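You operate a simulated robot arm through the tools that you are given. There is no shell and no other tool.

You run a simulated robot arm. Do the job below in one go: nothing can be reset, and whatever is moved stays where it is left.

TASK
Wipe and grease the bare rail, then run the slider across and back.
Fine: wipe first, with the white rag, and put it back; grease from the pot with the paddle, paddle back in the steel cup. A coat counts when it lies all over at full strength: go over it till it gets no stronger. What is to be rubbed or washed off counts as gone when no trace of it is left.

The check looks at the end state, three seconds after you hand in, the way a careful person would. Anything else that was tipped, shoved, dropped, spilled or broken makes it a failure.

THE ROBOT
A 6-joint arm with a two-finger gripper, fixed in place. Base frame: the origin is at the foot of the arm, x ahead of it, y to its left, z up; the work surface is at about z = 870. Lengths are in mm, angles in rad, forces in N, time in s.
Its first joint turns from -2.897 to 2.897 rad. Payload 2.45 kg.
The tool frame sits at the grasp point between the pads (the TCP): z along the fingers, y along the line on which they close. The tips reach 20 mm beyond it. Largest opening 140 mm; the body of the gripper starts 168 mm behind the TCP.
Orientation is told as [roll, pitch, yaw] about the base's x, y, z axes, in that order, counted from this pose: with the fingers straight down and closing along the base's y, the tool's x points along the base's -x, its y along +y and its z along -z.

THE INTERFACE
- The arm moves only by the tool send_rows. Its argument "moves" is a list of rows, each a list of 6 numbers: the shift along the tool's x, y, z in units of 30 mm (1.0 is 30 mm), then the turn, a rotation vector about the tool's x, y, z in units of 8 degrees (1.0 is 8 degrees). In form: [[x, y, z, wx, wy, wz], ...]. A call has 1 to 20 rows; each row shifts and turns the commanded pose from where the row before left it, along the tool's axes as they then stand. "claw" is the gripper command, from -1 (fully open) to 1 (shut), values between in proportion, set as the call begins (left out, the last holds). A call with a number of a shift or a turn outside -1 to 1 is refused whole. Each row takes 0.2 s and may step no farther than 50 mm and 0.15 rad from the row before; otherwise, or with a gripper value out of range, the whole call is refused. Where a pose cannot be reached the arm comes as near as it can. A force on the tool above 90 N (or 10 N above the force at the start of the call, whichever is more), or a blocked arm, ends the call early, and 0.2 s more pass. Each finger travels about 45 mm/s and halts on what it meets, pressing with about 34 N; the grip force reading is that of the motor and also rises with nothing between the fingers. The clock runs only during rows and for 0.2 s after the last one: add rows that do not move to give the fingers time. The reply holds the time, the measured pose of the TCP, the force on the tool along the base axes, the opening and the grip force, in the units named above and with some noise, with the torque about the TCP (base axes, N m) and any sound that the robot's microphone picked up.
- Cameras (640 x 400 px; columns grow to the right, rows downward): "scene" is fixed at [49.9, -501.1, 1644.3]; the picture's right is [0.31, -0.95, 0.00], its down [-0.55, -0.18, -0.82] and it looks along [0.78, 0.26, -0.58] (base axes); focal length 376 px, centre (320, 200). "wrist" rides on the gripper at [78, 11, -209] in the tool frame; the picture's right is [-0.14, 0.99, 0.00], its down [-0.92, -0.13, -0.37] and it looks along [-0.37, -0.05, 0.93] (tool axes); focal length 280 px, centre (320, 200). There is no depth. A picture from a camera that has moved, and an enlarged one, comes with that camera's place and axes in the base frame and with its lens.
- get_image(camera): a new picture of that camera. The clock stands still meanwhile.
- zoom(camera, box): a new picture of the part [left, top, right, bottom] of that camera's present view, enlarged. The clock stands still meanwhile.
- close_job(): hands the job in; it is judged then, once.

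Nothing tells you positions but the pictures and the camera data. Unless the task says otherwise, let go and move clear before handing in.

The tools are called as name(argument=value, ...) on one line, values as JSON. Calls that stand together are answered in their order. send_rows: Moves the arm, as the interface text tells. Its arguments: {"type":"object","properties":{"moves":{"type":"array","items":{"type":"array","items":{"type":"number"}}},"claw":{"type":"number"}},"required":["moves"]} The other tools are called the same way: get_image (camera) takes a picture; zoom (camera, box) takes an enlarged picture of a part of a camera's view; close_job () hands the job in.

At the start:

```text
time_s: 0.0
position: [691.7, -31.0, 1291.0]
tcp_rot: [0.0, -0.001, 0.001]
contact_force: [0.7, -0.6, 0.2]
ft_torque: [0.01, 0.0, 0.04]
finger_gap: 139.7
gripper_force: 0.1
```

scene: 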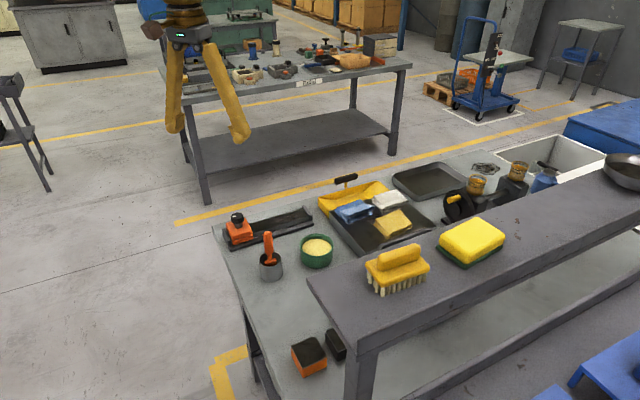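
wrist: 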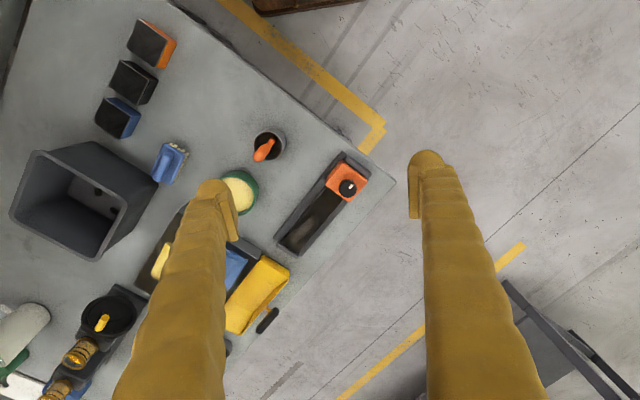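

The bench shows a rail with an orange slider, a steel cup with an orange paddle, a green grease pot, and a tray with rags. I'll look closer before moving.

zoom(camera="scene", box=[200, 160, 440, 310])

zoom(camera="wrist", box=[200, 100, 420, 340])

zoom(camera="scene", box=[210, 190, 330, 265])

zoom(camera="scene", box=[310, 160, 440, 241])

```text
2.67 times, centred on (320, 235) of scene
camera zoom: at [49.9, -501.1, 1644.3], right [0.31, -0.95, 0.0], down [-0.55, -0.18, -0.82], along [0.78, 0.26, -0.58], focal length 1002 px, centre (320, 107)
```

zoom: 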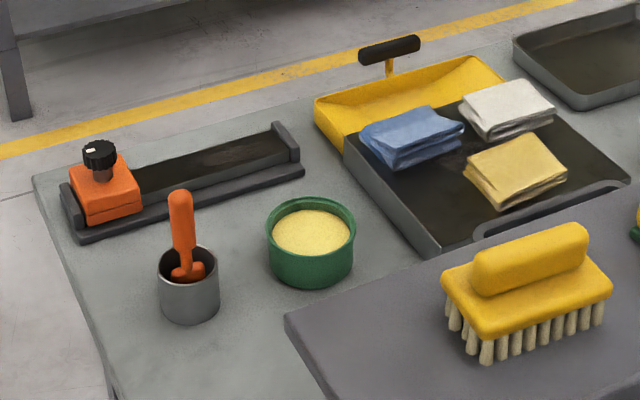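

```text
1.67 times, centred on (310, 220) of wrist
camera zoom: at [613.3, -19.8, 1500.6], right [0.14, 0.99, 0.0], down [0.92, -0.13, 0.37], along [0.37, -0.05, -0.93], focal length 467 px, centre (337, 167)
```

zoom: 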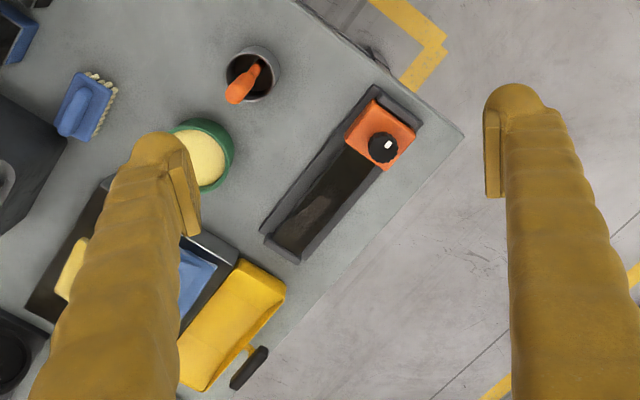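

```text
5.33 times, centred on (270, 228) of scene
camera zoom: at [49.9, -501.1, 1644.3], right [0.31, -0.95, 0.0], down [-0.55, -0.18, -0.82], along [0.78, 0.26, -0.58], focal length 2004 px, centre (587, 53)
```

zoom: 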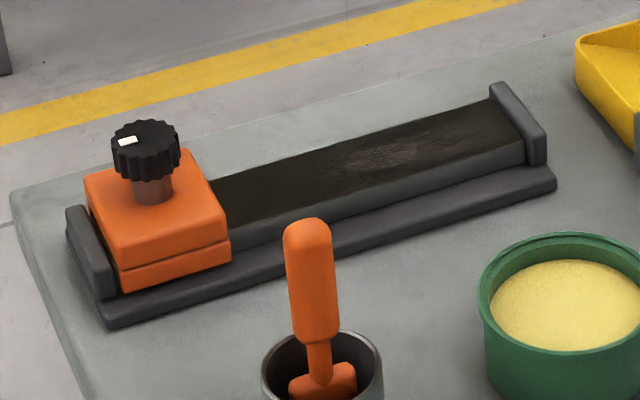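

```text
4.92 times, centred on (375, 200) of scene
camera zoom: at [49.9, -501.1, 1644.3], right [0.31, -0.95, 0.0], down [-0.55, -0.18, -0.82], along [0.78, 0.26, -0.58], focal length 1850 px, centre (49, 198)
```

zoom: 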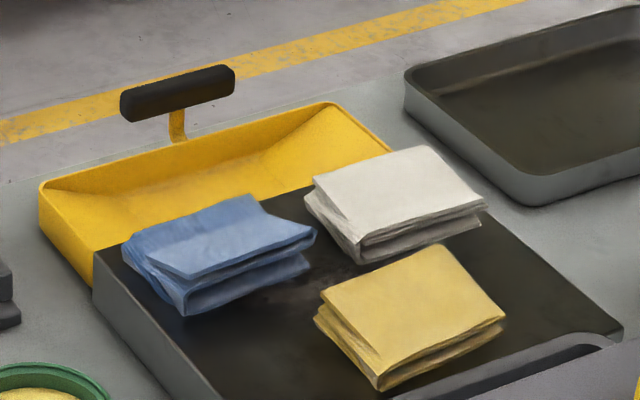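

The rail runs diagonally from about (810, 15) to (965, -145), with the slider at its near end. The rags look to be far out, so I'll move the wrist camera sideways, staying high, to get a better view of them.

send_rows(moves=[[0, -1, 0, 0, 0, 0], [0, -1, 0, 0, 0, 0], [0, -1, 0, 0, 0, 0], [0, -1, 0, 0, 0, 0], [0, -1, 0, 0, 0, 0], [0, -1, 0, 0, 0, 0]])

get_image(camera="wrist")

get_image(camera="scene")

```text
time_s: 1.4
position: [691.2, -211.9, 1291.5]
tcp_rot: [-0.002, 0.0, -0.001]
contact_force: [-0.4, 0.1, -0.2]
ft_torque: [0.0, 0.01, -0.01]
finger_gap: 140.0
gripper_force: 0.0
```

```text
taken
camera wrist: at [613.2, -200.9, 1502.5], right [0.14, 0.99, 0.0], down [0.92, -0.13, 0.37], along [0.37, -0.05, -0.93], focal length 280 px, centre (320, 200)
```

wrist: 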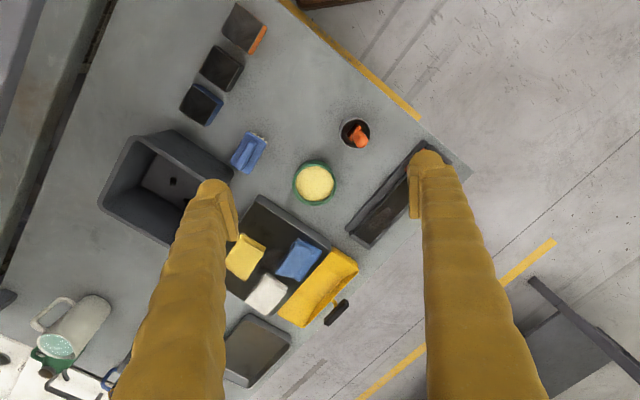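

```text
taken
```

scene: 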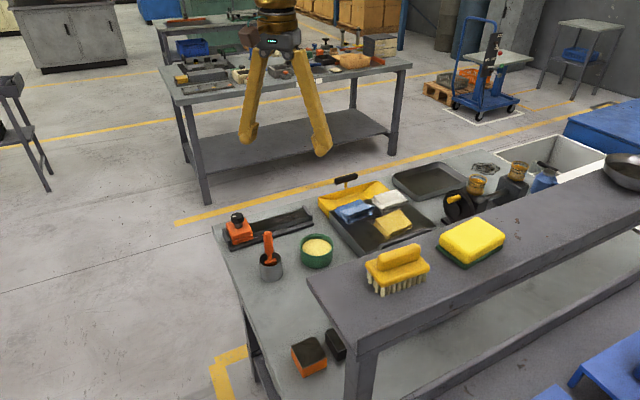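

The white rag appears to be around (1090, -410), which is beyond the straight-down reach. I'll bring the wrist camera closer over the tray to measure it.

send_rows(moves=[[-1, -0.5, 0.6, 0, 0, 0], [-1, -0.5, 0.6, 0, 0, 0], [-1, -0.5, 0.6, 0, 0, 0], [-1, -0.5, 0.6, 0, 0, 0], [-1, -0.5, 0.6, 0, 0, 0], [-1, -0.5, 0.6, 0, 0, 0]])

get_image(camera="wrist")

get_image(camera="scene")

```text
time_s: 2.8
position: [873.0, -300.4, 1183.8]
tcp_rot: [-0.001, -0.001, -0.001]
contact_force: [-0.1, -0.4, 0.6]
ft_torque: [-0.01, -0.06, -0.02]
finger_gap: 139.9
gripper_force: 0.0
```

```text
taken
camera wrist: at [794.2, -288.5, 1393.5], right [0.14, 0.99, 0.0], down [0.92, -0.13, 0.37], along [0.37, -0.05, -0.93], focal length 280 px, centre (320, 200)
```

wrist: 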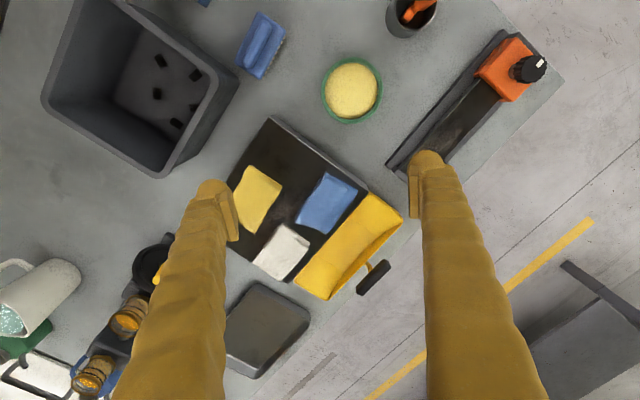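

```text
taken
```

scene: 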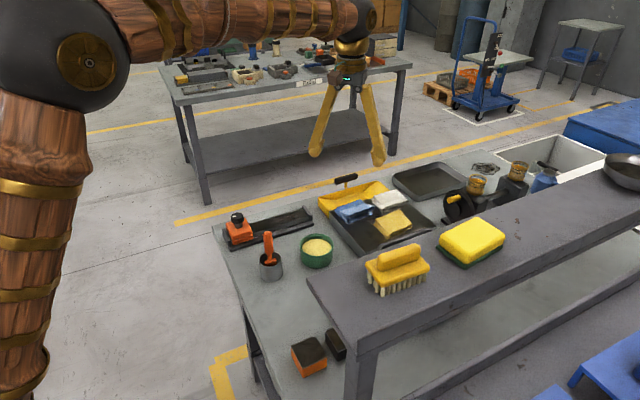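

The white rag is near (1075, -400), possibly raised on a thick tray. I'll yaw the tool to line up with the rag and tilt it outward to gain reach, then look again.

send_rows(moves=[[0, 0, 0, 0, 0, 0.94], [0, 0, 0, 0, 0, 0.94], [0, 0, 0, 0, 0, 0.94], [0, 0, 0, 0, 0, 0.94], [0, 0, 0, 0, -0.94, 0], [0, 0, 0, 0, -0.94, 0], [0, 0, 0, 0, -0.94, 0], [0, 0, 0, 0, -0.94, 0]])

get_image(camera="wrist")

get_image(camera="scene")

```text
time_s: 4.6
position: [871.1, -300.9, 1182.9]
tcp_rot: [0.001, -0.528, -0.525]
contact_force: [0.0, -0.6, 0.0]
ft_torque: [0.05, -0.02, 0.0]
finger_gap: 139.9
gripper_force: 0.1
```

```text
taken
camera wrist: at [727.6, -205.1, 1324.5], right [0.6, 0.8, 0.07], down [0.46, -0.42, 0.78], along [0.65, -0.44, -0.62], focal length 280 px, centre (320, 200)
```

wrist: 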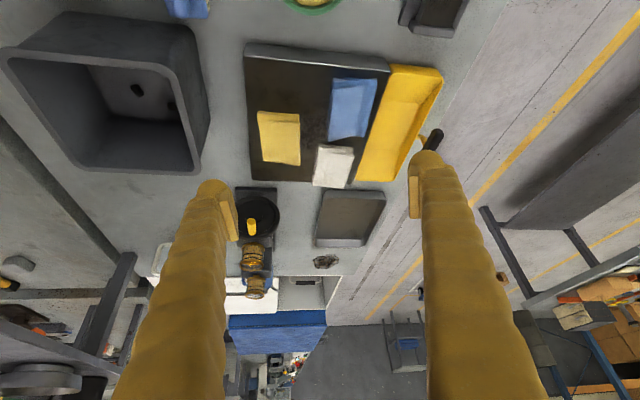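

```text
taken
```

scene: 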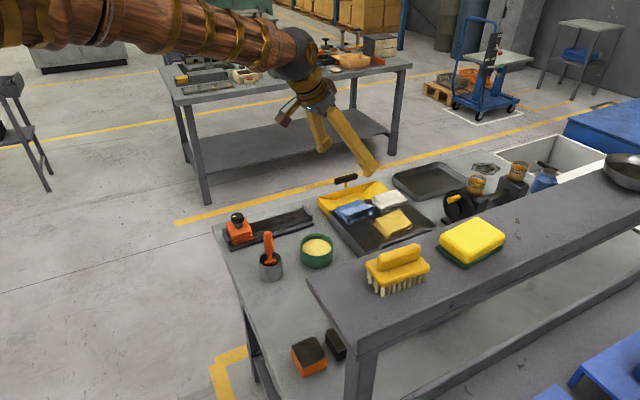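

The rag top measures about (1075, -400, 928). I'll zoom in to check its shape, the tray edge and the gaps to its neighbours.

zoom(camera="wrist", box=[230, 30, 450, 200])

zoom(camera="scene", box=[340, 170, 440, 233])

```text
2.35 times, centred on (340, 115) of wrist
camera zoom: at [727.6, -205.1, 1324.5], right [0.6, 0.8, 0.07], down [0.46, -0.42, 0.78], along [0.65, -0.44, -0.62], focal length 660 px, centre (273, 400)
```

zoom: 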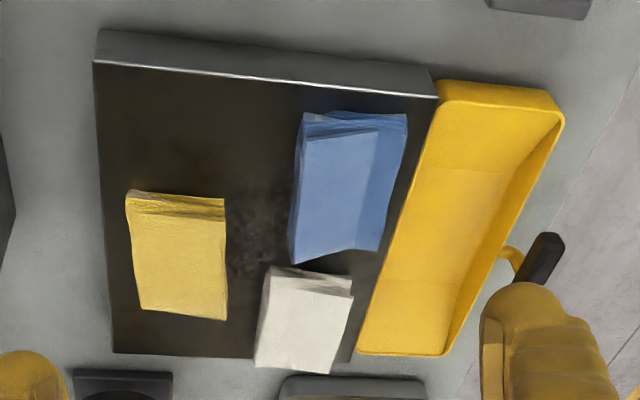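

```text
6.35 times, centred on (390, 202) of scene
camera zoom: at [49.9, -501.1, 1644.3], right [0.31, -0.95, 0.0], down [-0.55, -0.18, -0.82], along [0.78, 0.26, -0.58], focal length 2385 px, centre (-124, 190)
```

zoom: 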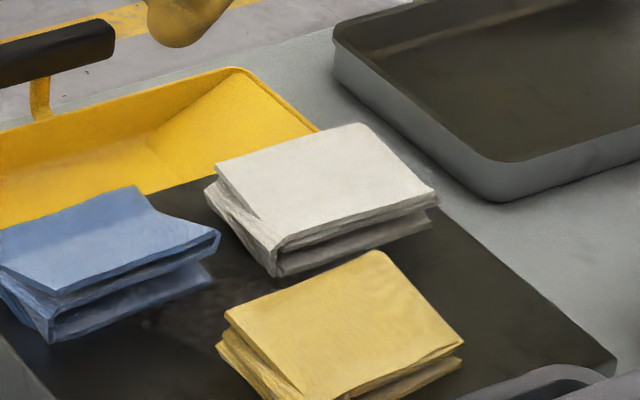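

I read the rag as about 70 x 110 mm, its long axis along about -46°, on a raised black box with the blue rag and dustpan close by. I'll align to -46° yaw and 45° tilt, narrow the fingers to about 90 mm and approach to just above it.

send_rows(moves=[[0, 0, 0, 0.5, 0, 0.866], [0, 0, 0, 0.5, 0, 0.866], [0, 0, 0, 0, -0.94, 0], [0, 0, 0, 0, -0.94, 0], [-0.03, 0.32, 0.93, 0, 0, 0], [-0.03, 0.32, 0.93, 0, 0, 0], [-0.03, 0.32, 0.93, 0, 0, 0], [-0.03, 0.32, 0.93, 0, 0, 0], [-0.03, 0.32, 0.93, 0, 0, 0]], claw=-0.286)

get_image(camera="wrist")

get_image(camera="scene")

```text
time_s: 6.6
position: [975.2, -343.2, 1088.2]
tcp_rot: [0.001, -0.79, -0.807]
contact_force: [0.7, -0.5, 0.9]
ft_torque: [0.03, 0.01, -0.03]
finger_gap: 90.2
gripper_force: 0.2
```

```text
taken
camera wrist: at [842.1, -189.1, 1180.4], right [0.78, 0.62, 0.1], down [0.18, -0.37, 0.91], along [0.6, -0.7, -0.4], focal length 280 px, centre (320, 200)
```

wrist: 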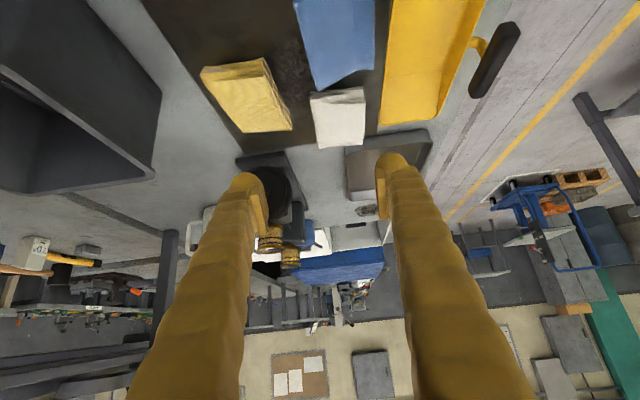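

```text
taken
```

scene: 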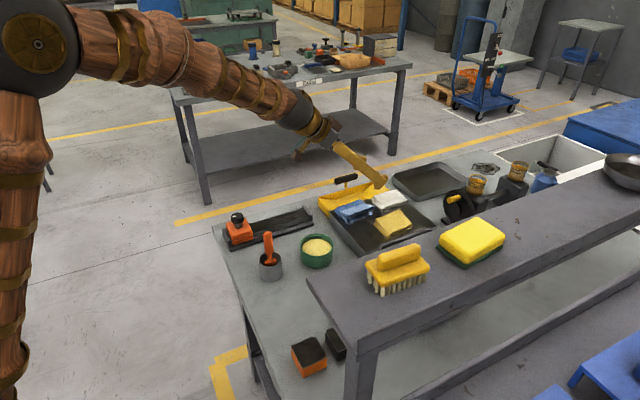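

The rag centre agrees at about (1077, -404), aligned with the tool. I'll go to just above it and check whether the arm can reach.

send_rows(moves=[[-0.016, 0.172, 0.864, 0, 0, 0], [-0.016, 0.172, 0.864, 0, 0, 0], [-0.016, 0.172, 0.864, 0, 0, 0], [-0.016, 0.172, 0.864, 0, 0, 0], [-0.016, 0.172, 0.864, 0, 0, 0], [-0.016, 0.172, 0.864, 0, 0, 0]])

get_image(camera="wrist")

zoom(camera="scene", box=[280, 110, 480, 235])

```text
time_s: 8.0
position: [1075.1, -401.0, 979.6]
tcp_rot: [0.0, -0.791, -0.805]
contact_force: [-0.9, -0.8, 0.9]
ft_torque: [0.02, 0.04, -0.03]
finger_gap: 90.3
gripper_force: 0.0
```

```text
taken
camera wrist: at [942.5, -247.4, 1072.3], right [0.78, 0.62, 0.1], down [0.18, -0.37, 0.91], along [0.6, -0.7, -0.4], focal length 280 px, centre (320, 200)
```

wrist: 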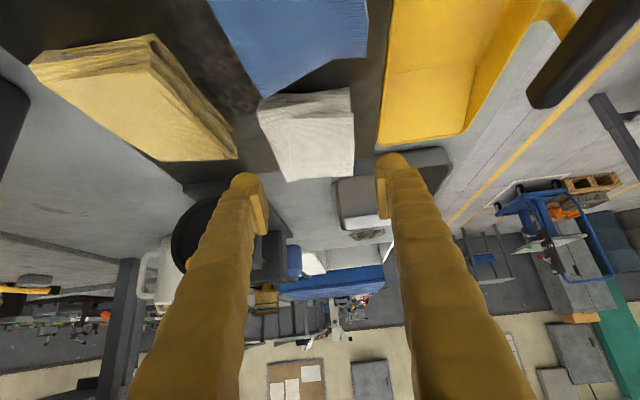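

```text
3.20 times, centred on (380, 172) of scene
camera zoom: at [49.9, -501.1, 1644.3], right [0.31, -0.95, 0.0], down [-0.55, -0.18, -0.82], along [0.78, 0.26, -0.58], focal length 1202 px, centre (128, 288)
```

zoom: 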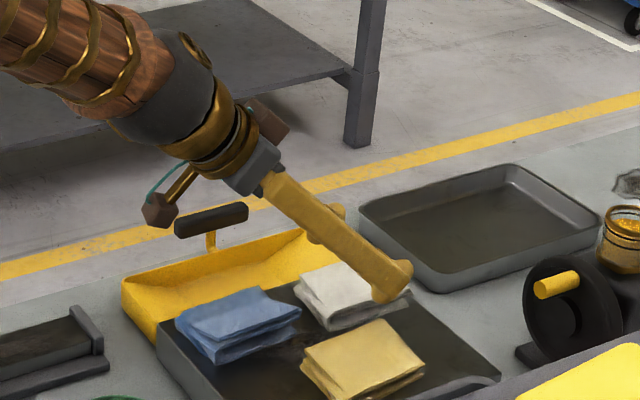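

The arm reaches here, and the fingers straddle the rag, centred across it. I'll descend in small steps while watching the force.

send_rows(moves=[[0.214, 0, 0.337, 0, 0, 0], [0.214, 0, 0.337, 0, 0, 0], [0.214, 0, 0.337, 0, 0, 0], [0, 0, 0, 0, 0, 0]])

get_image(camera="wrist")

zoom(camera="scene", box=[330, 150, 450, 225])

```text
time_s: 9.0
position: [1080.0, -406.1, 945.4]
tcp_rot: [0.0, -0.787, -0.805]
contact_force: [0.2, 0.1, -1.0]
ft_torque: [-0.01, 0.05, 0.03]
finger_gap: 90.1
gripper_force: 0.0
```

```text
taken
camera wrist: at [948.0, -252.2, 1037.9], right [0.78, 0.62, 0.1], down [0.18, -0.37, 0.91], along [0.6, -0.7, -0.4], focal length 280 px, centre (320, 200)
```

wrist: 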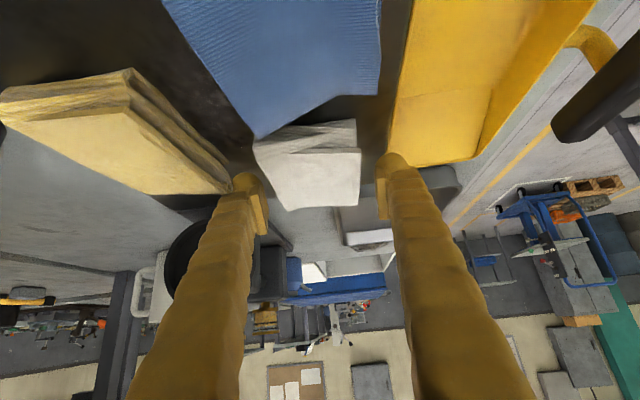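

```text
5.33 times, centred on (390, 188) of scene
camera zoom: at [49.9, -501.1, 1644.3], right [0.31, -0.95, 0.0], down [-0.55, -0.18, -0.82], along [0.78, 0.26, -0.58], focal length 2004 px, centre (-53, 267)
```

zoom: 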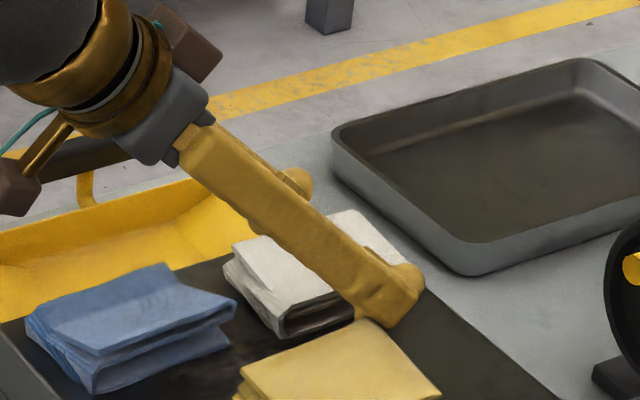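

There is about 18 mm clearance to the yellow rag and no contact yet. I'll go down a bit more with small steps.

send_rows(moves=[[0.12, 0, 0.12, 0, 0, 0], [0.12, 0, 0.12, 0, 0, 0], [0.12, 0, 0.12, 0, 0, 0], [0, 0, 0, 0, 0, 0]])

zoom(camera="scene", box=[350, 170, 430, 220])

zoom(camera="wrist", box=[200, 80, 440, 230])

```text
time_s: 10.1
position: [1082.8, -406.9, 939.1]
tcp_rot: [0.002, -0.797, -0.806]
contact_force: [-10.2, -4.5, 25.1]
ft_torque: [-0.35, 0.74, 0.03]
finger_gap: 69.6
gripper_force: 17.1
stopped in row 4: the force on the tool passed its limit at 93 N (the readings are from after the stop); the commanded pose is now the measured one
```

```text
8.00 times, centred on (390, 195) of scene
camera zoom: at [49.9, -501.1, 1644.3], right [0.31, -0.95, 0.0], down [-0.55, -0.18, -0.82], along [0.78, 0.26, -0.58], focal length 3006 px, centre (-240, 240)
```

zoom: 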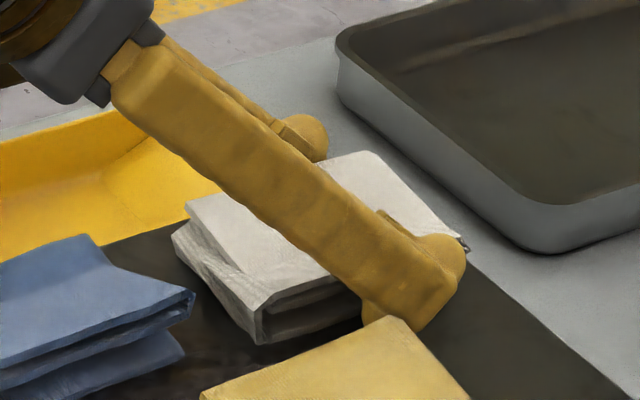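

```text
2.67 times, centred on (320, 155) of wrist
camera zoom: at [950.0, -253.1, 1029.9], right [0.78, 0.62, 0.1], down [0.17, -0.36, 0.92], along [0.6, -0.7, -0.39], focal length 748 px, centre (320, 320)
```

zoom: 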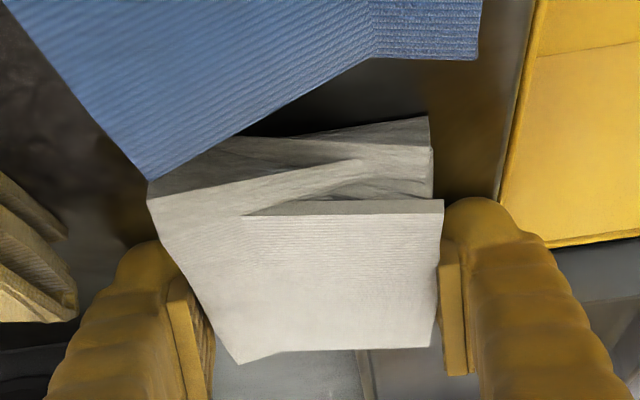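

The tips touched the box top at TCP z≈938 and the call stopped. I'll lift about 6 mm to relieve that and check the state.

send_rows(moves=[[-0.07, 0, -0.07, 0, 0, 0], [-0.07, 0, -0.07, 0, 0, 0], [0, 0, 0, 0, 0, 0]])

zoom(camera="scene", box=[350, 170, 430, 220])

zoom(camera="wrist", box=[200, 80, 440, 230])

```text
time_s: 10.9
position: [1083.5, -406.0, 941.9]
tcp_rot: [0.001, -0.792, -0.807]
contact_force: [-0.2, 0.1, -0.3]
ft_torque: [-0.01, 0.03, 0.01]
finger_gap: 90.0
gripper_force: 0.1
```

```text
8.00 times, centred on (390, 195) of scene
camera zoom: at [49.9, -501.1, 1644.3], right [0.31, -0.95, 0.0], down [-0.55, -0.18, -0.82], along [0.78, 0.26, -0.58], focal length 3006 px, centre (-240, 240)
```

zoom: 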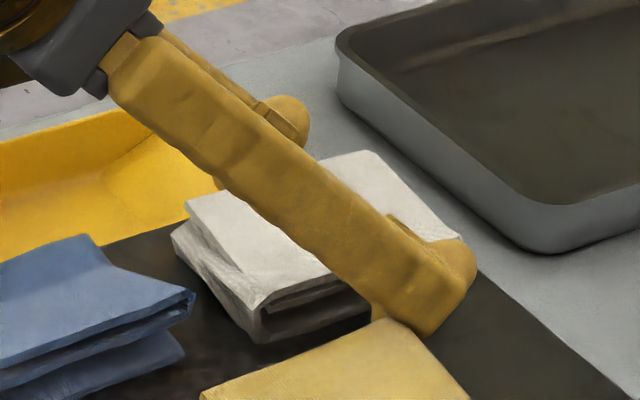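

```text
2.67 times, centred on (320, 155) of wrist
camera zoom: at [950.5, -252.0, 1033.0], right [0.78, 0.62, 0.1], down [0.17, -0.37, 0.91], along [0.6, -0.7, -0.39], focal length 748 px, centre (320, 320)
```

zoom: 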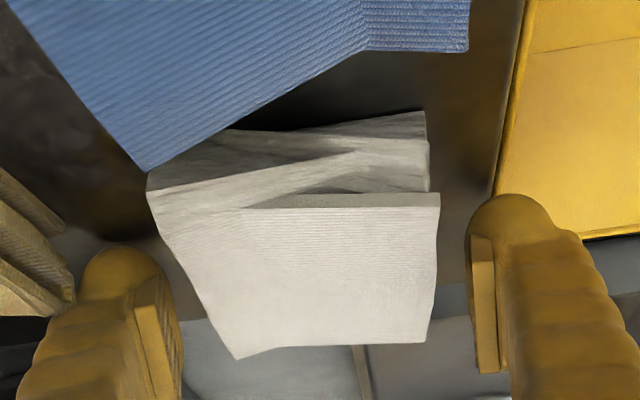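

The fingers are free again and still straddle the rag. I'll close on it now.

send_rows(moves=[[0, 0, 0, 0, 0, 0], [0, 0, 0, 0, 0, 0], [0, 0, 0, 0, 0, 0], [0, 0, 0, 0, 0, 0], [0, 0, 0, 0, 0, 0]], claw=1)

zoom(camera="wrist", box=[200, 80, 440, 230])

zoom(camera="scene", box=[310, 150, 450, 238])

```text
time_s: 12.1
position: [1083.3, -406.4, 942.3]
tcp_rot: [0.003, -0.797, -0.807]
contact_force: [-0.2, -0.4, -0.4]
ft_torque: [0.02, -0.04, -0.02]
finger_gap: 67.5
gripper_force: 34.3
```

```text
2.67 times, centred on (320, 155) of wrist
camera zoom: at [950.6, -252.0, 1033.4], right [0.78, 0.62, 0.1], down [0.17, -0.37, 0.91], along [0.6, -0.7, -0.39], focal length 748 px, centre (320, 320)
```

zoom: 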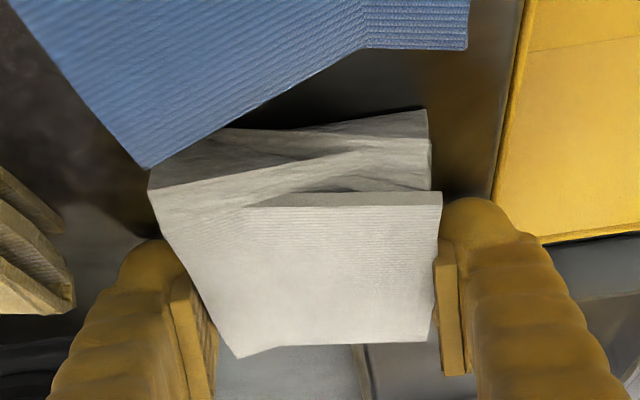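

```text
4.55 times, centred on (380, 194) of scene
camera zoom: at [49.9, -501.1, 1644.3], right [0.31, -0.95, 0.0], down [-0.55, -0.18, -0.82], along [0.78, 0.26, -0.58], focal length 1708 px, centre (47, 227)
```

zoom: 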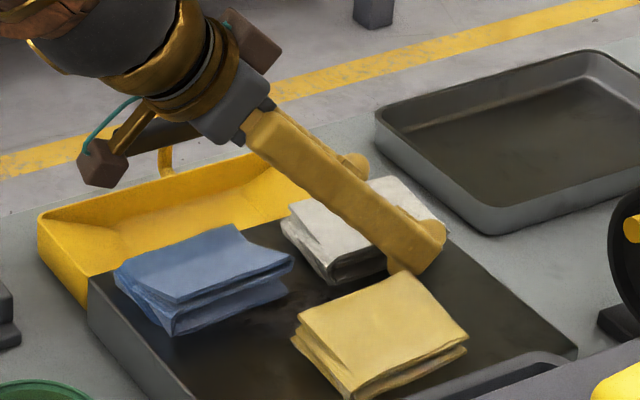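

The rag is held: gap 67.5, force 34 N. I'll lift it straight up and check.

send_rows(moves=[[-0.3, 0, -0.3, 0, 0, 0], [-0.4, 0, -0.4, 0, 0, 0], [-0.5, 0, -0.5, 0, 0, 0], [-0.5, 0, -0.5, 0, 0, 0], [0, 0, 0, 0, 0, 0]])

get_image(camera="wrist")

zoom(camera="scene", box=[310, 130, 470, 230])

```text
time_s: 13.3
position: [1082.4, -406.6, 1013.7]
tcp_rot: [0.001, -0.794, -0.805]
contact_force: [0.8, -0.1, -0.1]
ft_torque: [0.02, 0.0, 0.01]
finger_gap: 67.6
gripper_force: 33.7
```

```text
taken
camera wrist: at [949.9, -252.0, 1105.3], right [0.78, 0.62, 0.1], down [0.17, -0.37, 0.91], along [0.6, -0.7, -0.39], focal length 280 px, centre (320, 200)
```

wrist: 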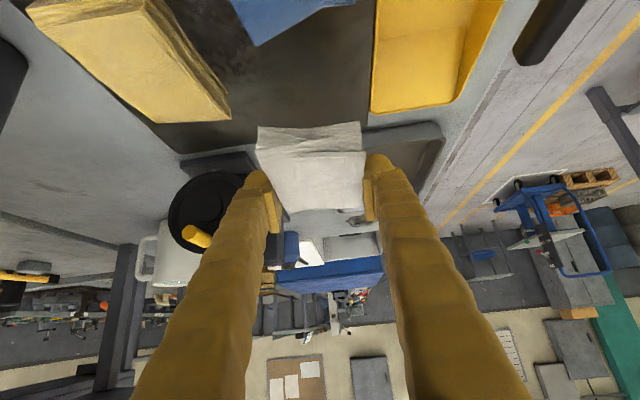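

```text
4.00 times, centred on (390, 180) of scene
camera zoom: at [49.9, -501.1, 1644.3], right [0.31, -0.95, 0.0], down [-0.55, -0.18, -0.82], along [0.78, 0.26, -0.58], focal length 1503 px, centre (40, 280)
```

zoom: 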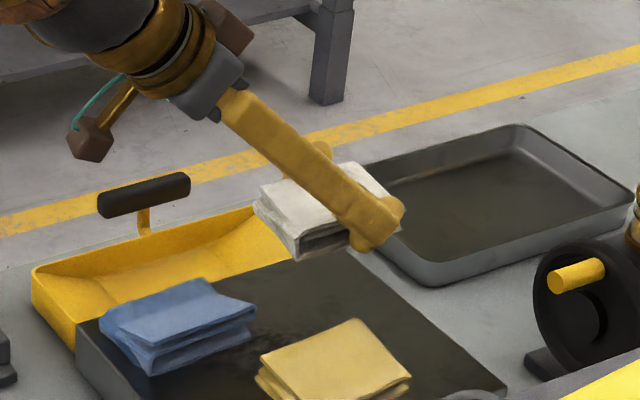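

The rag is held flat and the other rags are undisturbed. I'll carry it high over to the slider end of the rail so the wrist camera can look along the rail.

send_rows(moves=[[-0.6, 0, -0.6, 0, 0, 0], [0.72, 0.233, -0.9, 0, 0, 0], [0.72, 0.233, -0.9, 0, 0, 0], [0.72, 0.233, -0.9, 0, 0, 0], [0.72, 0.233, -0.9, 0, 0, 0], [0.72, 0.233, -0.9, 0, 0, 0], [0.72, 0.233, -0.9, 0, 0, 0], [0.72, 0.233, -0.9, 0, 0, 0], [0.72, 0.233, -0.9, 0, 0, 0], [0.72, 0.233, -0.9, 0, 0, 0], [0.72, 0.233, -0.9, 0, 0, 0], [0.72, 0.233, -0.9, 0, 0, 0], [0.72, 0.233, -0.9, 0, 0, 0], [0.72, 0.233, -0.9, 0, 0, 0], [0.72, 0.233, -0.9, 0, 0, 0], [0, 0, 0, 0, 0, 0]])

get_image(camera="wrist")

get_image(camera="scene")

```text
time_s: 16.7
position: [818.0, 10.0, 1089.5]
tcp_rot: [0.002, -0.794, -0.805]
contact_force: [-0.5, -0.4, -0.8]
ft_torque: [0.01, -0.01, 0.0]
finger_gap: 67.6
gripper_force: 33.5
```

```text
taken
camera wrist: at [685.2, 165.4, 1180.8], right [0.78, 0.62, 0.1], down [0.17, -0.37, 0.91], along [0.6, -0.7, -0.39], focal length 280 px, centre (320, 200)
```

wrist: 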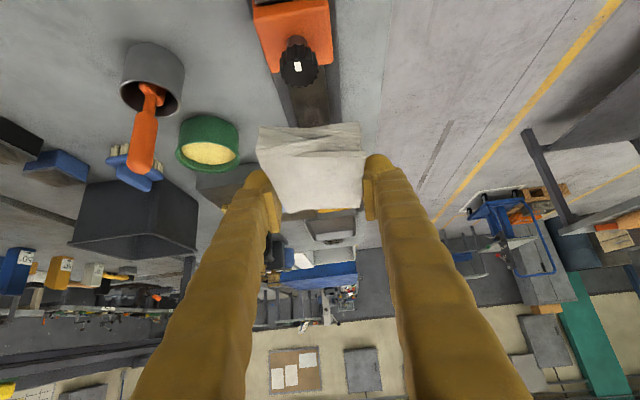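

```text
taken
```

scene: 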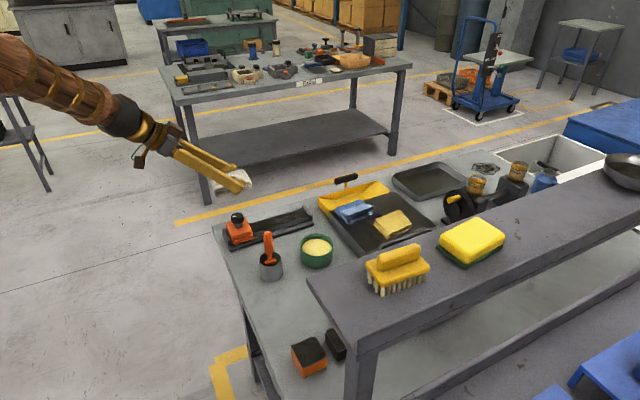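

The rag blocks the view of the rail, so I'll shift sideways and zoom with both cameras to measure it.

send_rows(moves=[[0, 1, 0, 0, 0, 0], [0, 1, 0, 0, 0, 0], [0, 1, 0, 0, 0, 0], [0, 1, 0, 0, 0, 0], [0, 0, 0, 0, 0, 0]])

get_image(camera="wrist")

zoom(camera="wrist", box=[120, 0, 280, 160])

zoom(camera="scene", box=[210, 195, 330, 270])

```text
time_s: 17.9
position: [907.5, 92.9, 1090.1]
tcp_rot: [0.001, -0.795, -0.807]
contact_force: [-0.7, -0.7, 0.5]
ft_torque: [0.01, -0.04, -0.01]
finger_gap: 67.5
gripper_force: 34.2
```

```text
taken
camera wrist: at [774.0, 247.3, 1180.8], right [0.78, 0.62, 0.1], down [0.17, -0.37, 0.91], along [0.6, -0.7, -0.39], focal length 280 px, centre (320, 200)
```

wrist: 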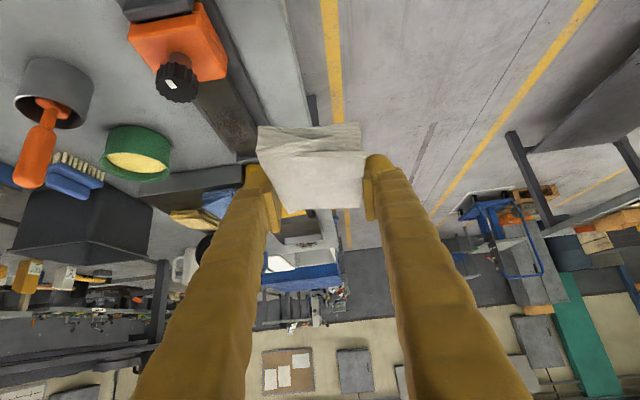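

```text
2.50 times, centred on (200, 80) of wrist
camera zoom: at [774.0, 247.3, 1180.8], right [0.78, 0.62, 0.1], down [0.17, -0.37, 0.91], along [0.6, -0.7, -0.39], focal length 701 px, centre (620, 500)
```

zoom: 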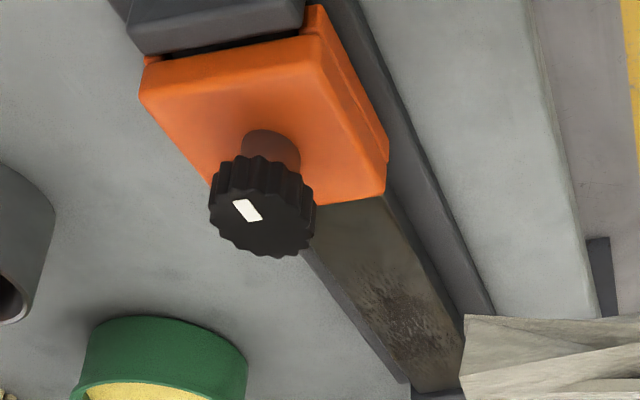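

```text
5.33 times, centred on (270, 232) of scene
camera zoom: at [49.9, -501.1, 1644.3], right [0.31, -0.95, 0.0], down [-0.55, -0.18, -0.82], along [0.78, 0.26, -0.58], focal length 2004 px, centre (587, 27)
```

zoom: 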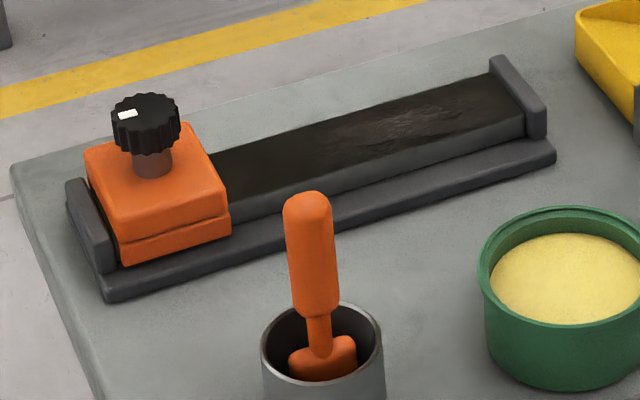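

The rail top is about z=898, centred at s≈591 on my bench-aligned cross axis, with the bare part about 182 mm long and 55-64 mm wide. I'll position the rag above the middle of the bare part and check the alignment.

send_rows(moves=[[-0.551, -0.84, 0.561, 0, 0, 0], [-0.551, -0.84, 0.561, 0, 0, 0], [-0.551, -0.84, 0.561, 0, 0, 0], [-0.551, -0.84, 0.561, 0, 0, 0], [-0.551, -0.84, 0.561, 0, 0, 0], [0.714, 0, 0.7, 0, 0, 0], [0.714, 0, 0.7, 0, 0, 0], [0.714, 0, 0.7, 0, 0, 0], [0.714, 0, 0.7, 0, 0, 0], [0, 0, 0, 0, 0, 0]])

get_image(camera="wrist")

zoom(camera="scene", box=[200, 160, 340, 248])

```text
time_s: 20.1
position: [897.7, -80.7, 969.3]
tcp_rot: [0.002, -0.792, -0.807]
contact_force: [0.8, -0.4, -0.5]
ft_torque: [0.01, 0.01, 0.0]
finger_gap: 67.3
gripper_force: 33.8
```

```text
taken
camera wrist: at [763.7, 73.7, 1059.7], right [0.78, 0.62, 0.1], down [0.17, -0.37, 0.91], along [0.6, -0.7, -0.39], focal length 280 px, centre (320, 200)
```

wrist: 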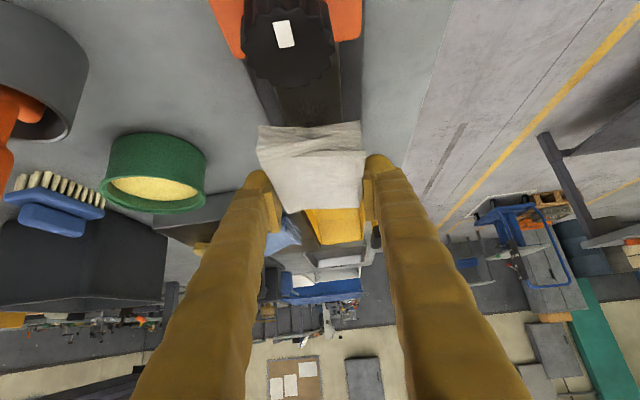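

```text
4.55 times, centred on (270, 204) of scene
camera zoom: at [49.9, -501.1, 1644.3], right [0.31, -0.95, 0.0], down [-0.55, -0.18, -0.82], along [0.78, 0.26, -0.58], focal length 1708 px, centre (547, 182)
```

zoom: 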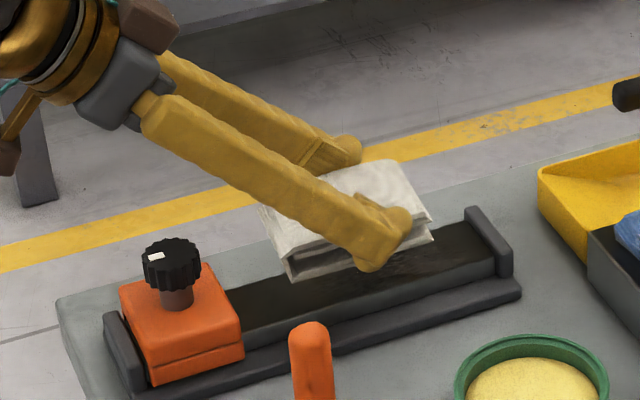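

The rag is nearly centred on the rail. I'll lower it toward contact in small steps.

send_rows(moves=[[0.238, 0, 0.233, 0, 0, 0], [0.238, 0, 0.233, 0, 0, 0], [0.19, 0, 0.187, 0, 0, 0], [0, 0, 0, 0, 0, 0]])

zoom(camera="scene", box=[210, 180, 330, 255])

zoom(camera="wrist", box=[220, 0, 400, 220])

```text
time_s: 21.1
position: [897.4, -79.9, 940.9]
tcp_rot: [0.001, -0.796, -0.807]
contact_force: [-0.7, -0.2, -0.7]
ft_torque: [0.01, -0.03, 0.0]
finger_gap: 66.9
gripper_force: 34.0
```

```text
5.33 times, centred on (270, 218) of scene
camera zoom: at [49.9, -501.1, 1644.3], right [0.31, -0.95, 0.0], down [-0.55, -0.18, -0.82], along [0.78, 0.26, -0.58], focal length 2004 px, centre (587, 107)
```

zoom: 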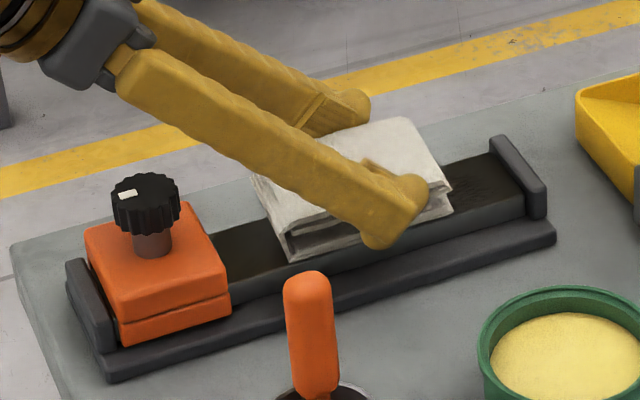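

```text
1.82 times, centred on (310, 110) of wrist
camera zoom: at [763.8, 74.7, 1032.4], right [0.78, 0.62, 0.1], down [0.17, -0.37, 0.91], along [0.6, -0.7, -0.39], focal length 510 px, centre (338, 364)
```

zoom: 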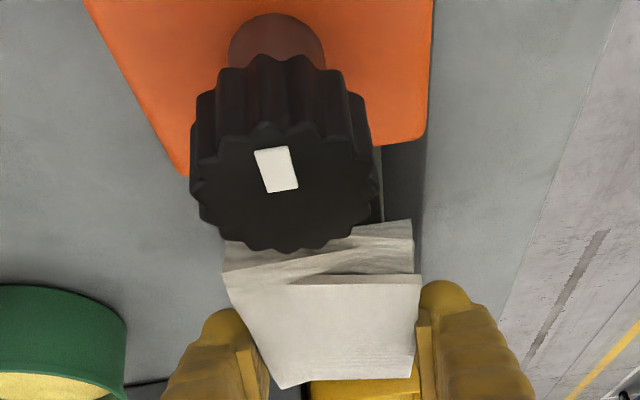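

Alignment looks right, and the rag is about 10 mm above the rail. I'll keep descending gently.

send_rows(moves=[[0.071, 0, 0.07, 0, 0, 0], [0.071, 0, 0.07, 0, 0, 0], [0, 0, 0, 0, 0, 0]])

send_rows(moves=[[0.048, 0, 0.047, 0, 0, 0], [0.024, 0, 0.023, 0, 0, 0], [0, 0, 0, 0, 0, 0]])

zoom(camera="scene", box=[210, 180, 330, 255])

```text
time_s: 21.9
position: [896.5, -78.0, 934.7]
tcp_rot: [0.002, -0.794, -0.806]
contact_force: [-1.0, -0.6, 0.5]
ft_torque: [0.0, 0.01, -0.01]
finger_gap: 67.6
gripper_force: 33.5
```

```text
time_s: 22.7
position: [896.8, -80.4, 931.2]
tcp_rot: [0.002, -0.794, -0.804]
contact_force: [0.0, -0.1, -0.9]
ft_torque: [0.0, 0.0, 0.0]
finger_gap: 67.4
gripper_force: 34.8
```

```text
5.33 times, centred on (270, 218) of scene
camera zoom: at [49.9, -501.1, 1644.3], right [0.31, -0.95, 0.0], down [-0.55, -0.18, -0.82], along [0.78, 0.26, -0.58], focal length 2004 px, centre (587, 107)
```

zoom: 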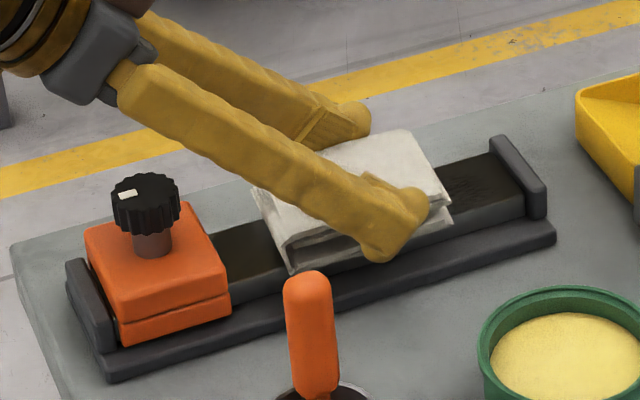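

No contact yet at z=931. I'll continue down.

send_rows(moves=[[0.036, 0, 0.035, 0, 0, 0], [0.036, 0, 0.035, 0, 0, 0], [0, 0, 0, 0, 0, 0]])

send_rows(moves=[[0.036, 0, 0.035, 0, 0, 0], [0.036, 0, 0.035, 0, 0, 0], [0, 0, 0, 0, 0, 0]])

zoom(camera="scene", box=[210, 180, 330, 255])

```text
time_s: 23.5
position: [895.4, -80.2, 928.8]
tcp_rot: [0.002, -0.796, -0.805]
contact_force: [0.6, 0.2, -0.3]
ft_torque: [-0.01, 0.0, 0.01]
finger_gap: 67.4
gripper_force: 34.0
```

```text
time_s: 24.3
position: [897.0, -80.0, 927.7]
tcp_rot: [0.004, -0.793, -0.806]
contact_force: [-1.0, 0.1, 21.1]
ft_torque: [0.75, 0.89, 0.06]
finger_gap: 67.2
gripper_force: 34.2
```

```text
5.33 times, centred on (270, 218) of scene
camera zoom: at [49.9, -501.1, 1644.3], right [0.31, -0.95, 0.0], down [-0.55, -0.18, -0.82], along [0.78, 0.26, -0.58], focal length 2004 px, centre (587, 107)
```

zoom: 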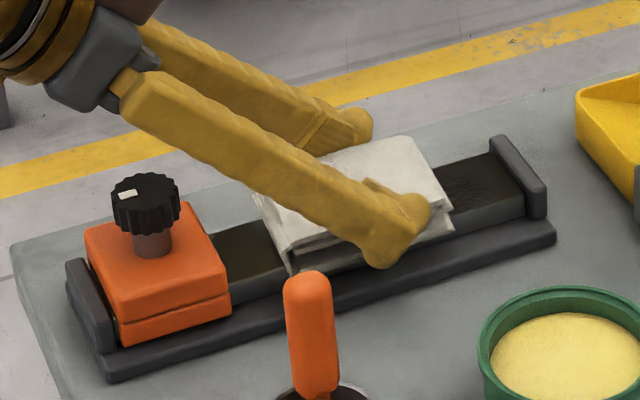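

Contact is made at 21 N, but the torque shows the rag's near end touching first. I'll level it by about 1.5° and press slightly.

send_rows(moves=[[0, 0, 0, 0, 0.19, 0], [0.024, 0, 0.023, 0, 0, 0], [0, 0, 0, 0, 0, 0]])

```text
time_s: 25.1
position: [897.4, -80.5, 927.0]
tcp_rot: [0.005, -0.768, -0.807]
contact_force: [0.9, -4.3, 40.0]
ft_torque: [0.26, 0.45, 0.0]
finger_gap: 67.2
gripper_force: 34.1
```

The contact is now nearly centred at 40 N. I'll ease off slightly and stroke toward the slider, then toward the far stop.

send_rows(moves=[[0.225, 0, -0.244, 0, 0, 0], [0.24, 0, -0.232, 0, 0, 0], [0.12, 0, -0.116, 0, 0, 0], [0, 0, 0, 0, 0, 0]])

zoom(camera="scene", box=[210, 180, 330, 255])

```text
time_s: 26.1
position: [878.7, -61.4, 926.0]
tcp_rot: [0.003, -0.767, -0.806]
contact_force: [7.0, -3.9, 29.9]
ft_torque: [0.35, 0.25, -0.04]
finger_gap: 67.4
gripper_force: 33.8
```

```text
5.33 times, centred on (270, 218) of scene
camera zoom: at [49.9, -501.1, 1644.3], right [0.31, -0.95, 0.0], down [-0.55, -0.18, -0.82], along [0.78, 0.26, -0.58], focal length 2004 px, centre (587, 107)
```

zoom: 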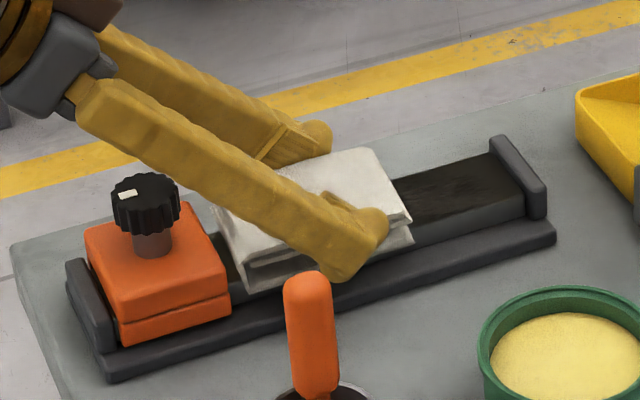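

The stroke works with a stable force. I'll go a bit further toward the slider and look.

send_rows(moves=[[0.096, 0, -0.093, 0, 0, 0], [0.096, 0, -0.093, 0, 0, 0], [0, 0, 0, 0, 0, 0]])

zoom(camera="scene", box=[225, 195, 305, 245])

zoom(camera="wrist", box=[220, 0, 400, 220])

```text
time_s: 26.9
position: [872.3, -57.8, 925.9]
tcp_rot: [0.003, -0.769, -0.807]
contact_force: [8.4, -8.3, 35.0]
ft_torque: [0.39, 0.36, -0.01]
finger_gap: 67.0
gripper_force: 34.5
```

```text
8.00 times, centred on (265, 220) of scene
camera zoom: at [49.9, -501.1, 1644.3], right [0.31, -0.95, 0.0], down [-0.55, -0.18, -0.82], along [0.78, 0.26, -0.58], focal length 3006 px, centre (760, 40)
```

zoom: 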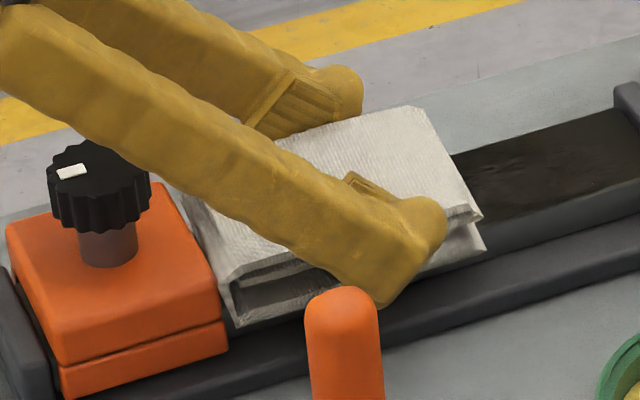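

```text
1.82 times, centred on (310, 110) of wrist
camera zoom: at [742.0, 95.5, 1023.1], right [0.78, 0.62, 0.1], down [0.19, -0.38, 0.9], along [0.59, -0.69, -0.42], focal length 510 px, centre (338, 364)
```

zoom: 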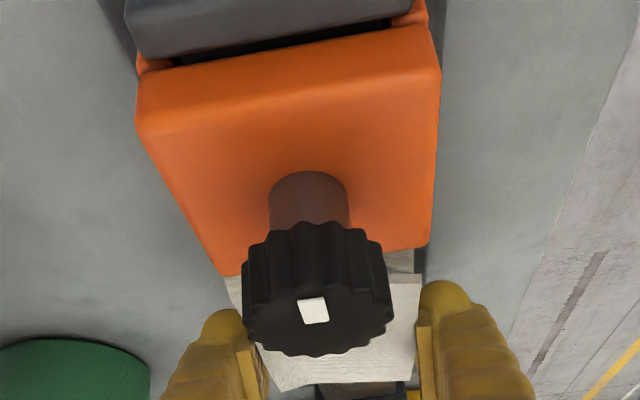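

The rag's near end is right at the slider. Now I'll stroke forward toward the far stop.

send_rows(moves=[[-0.24, 0, 0.232, 0, 0, 0], [-0.24, 0, 0.232, 0, 0, 0], [-0.24, 0, 0.232, 0, 0, 0], [-0.24, 0, 0.232, 0, 0, 0], [-0.24, 0, 0.232, 0, 0, 0], [-0.24, 0, 0.232, 0, 0, 0], [0, 0, 0, 0, 0, 0]])

zoom(camera="scene", box=[210, 180, 330, 255])

```text
time_s: 28.5
position: [916.7, -100.8, 925.6]
tcp_rot: [0.003, -0.767, -0.805]
contact_force: [-7.9, 6.4, 35.9]
ft_torque: [0.46, 0.41, 0.12]
finger_gap: 67.3
gripper_force: 33.8
```

```text
5.33 times, centred on (270, 218) of scene
camera zoom: at [49.9, -501.1, 1644.3], right [0.31, -0.95, 0.0], down [-0.55, -0.18, -0.82], along [0.78, 0.26, -0.58], focal length 2004 px, centre (587, 107)
```

zoom: 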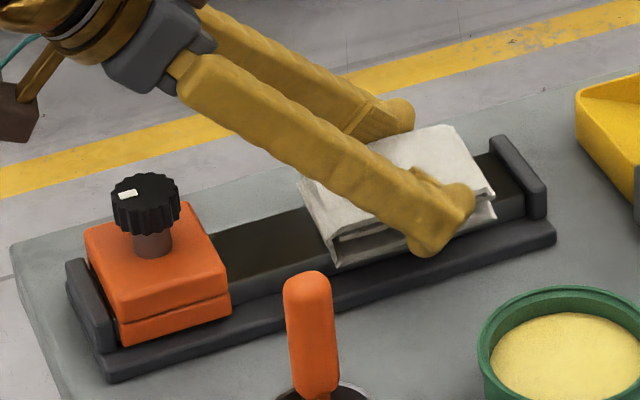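

About 20 mm remain to the far stop. I'll continue and zoom in on the wiped part.

send_rows(moves=[[-0.24, 0, 0.232, 0, 0, 0], [-0.144, 0, 0.139, 0, 0, 0], [0, 0, 0, 0, 0, 0]])

zoom(camera="scene", box=[230, 195, 320, 250])

get_image(camera="wrist")

```text
time_s: 29.3
position: [926.4, -111.5, 926.4]
tcp_rot: [0.0, -0.766, -0.806]
contact_force: [-4.0, 5.0, 23.5]
ft_torque: [0.29, 0.17, 0.03]
finger_gap: 67.4
gripper_force: 34.1
```

```text
7.11 times, centred on (275, 222) of scene
camera zoom: at [49.9, -501.1, 1644.3], right [0.31, -0.95, 0.0], down [-0.55, -0.18, -0.82], along [0.78, 0.26, -0.58], focal length 2672 px, centre (640, 40)
```

zoom: 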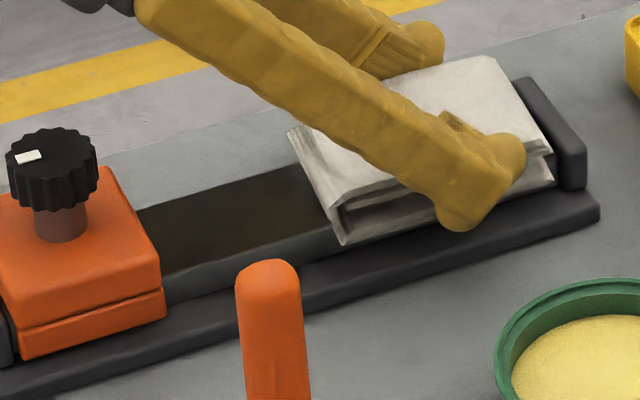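

```text
taken
camera wrist: at [795.2, 40.7, 1022.8], right [0.78, 0.62, 0.1], down [0.19, -0.38, 0.9], along [0.59, -0.69, -0.42], focal length 280 px, centre (320, 200)
```

wrist: 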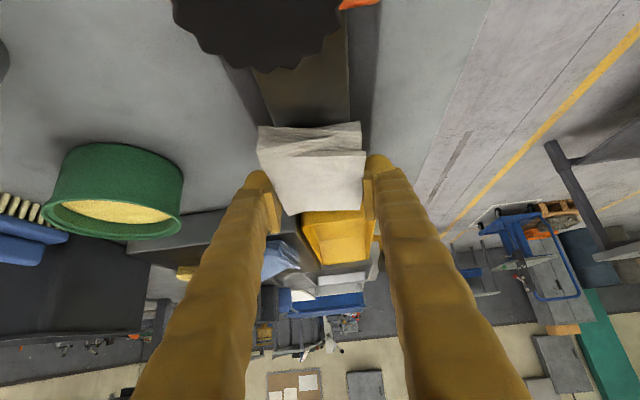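

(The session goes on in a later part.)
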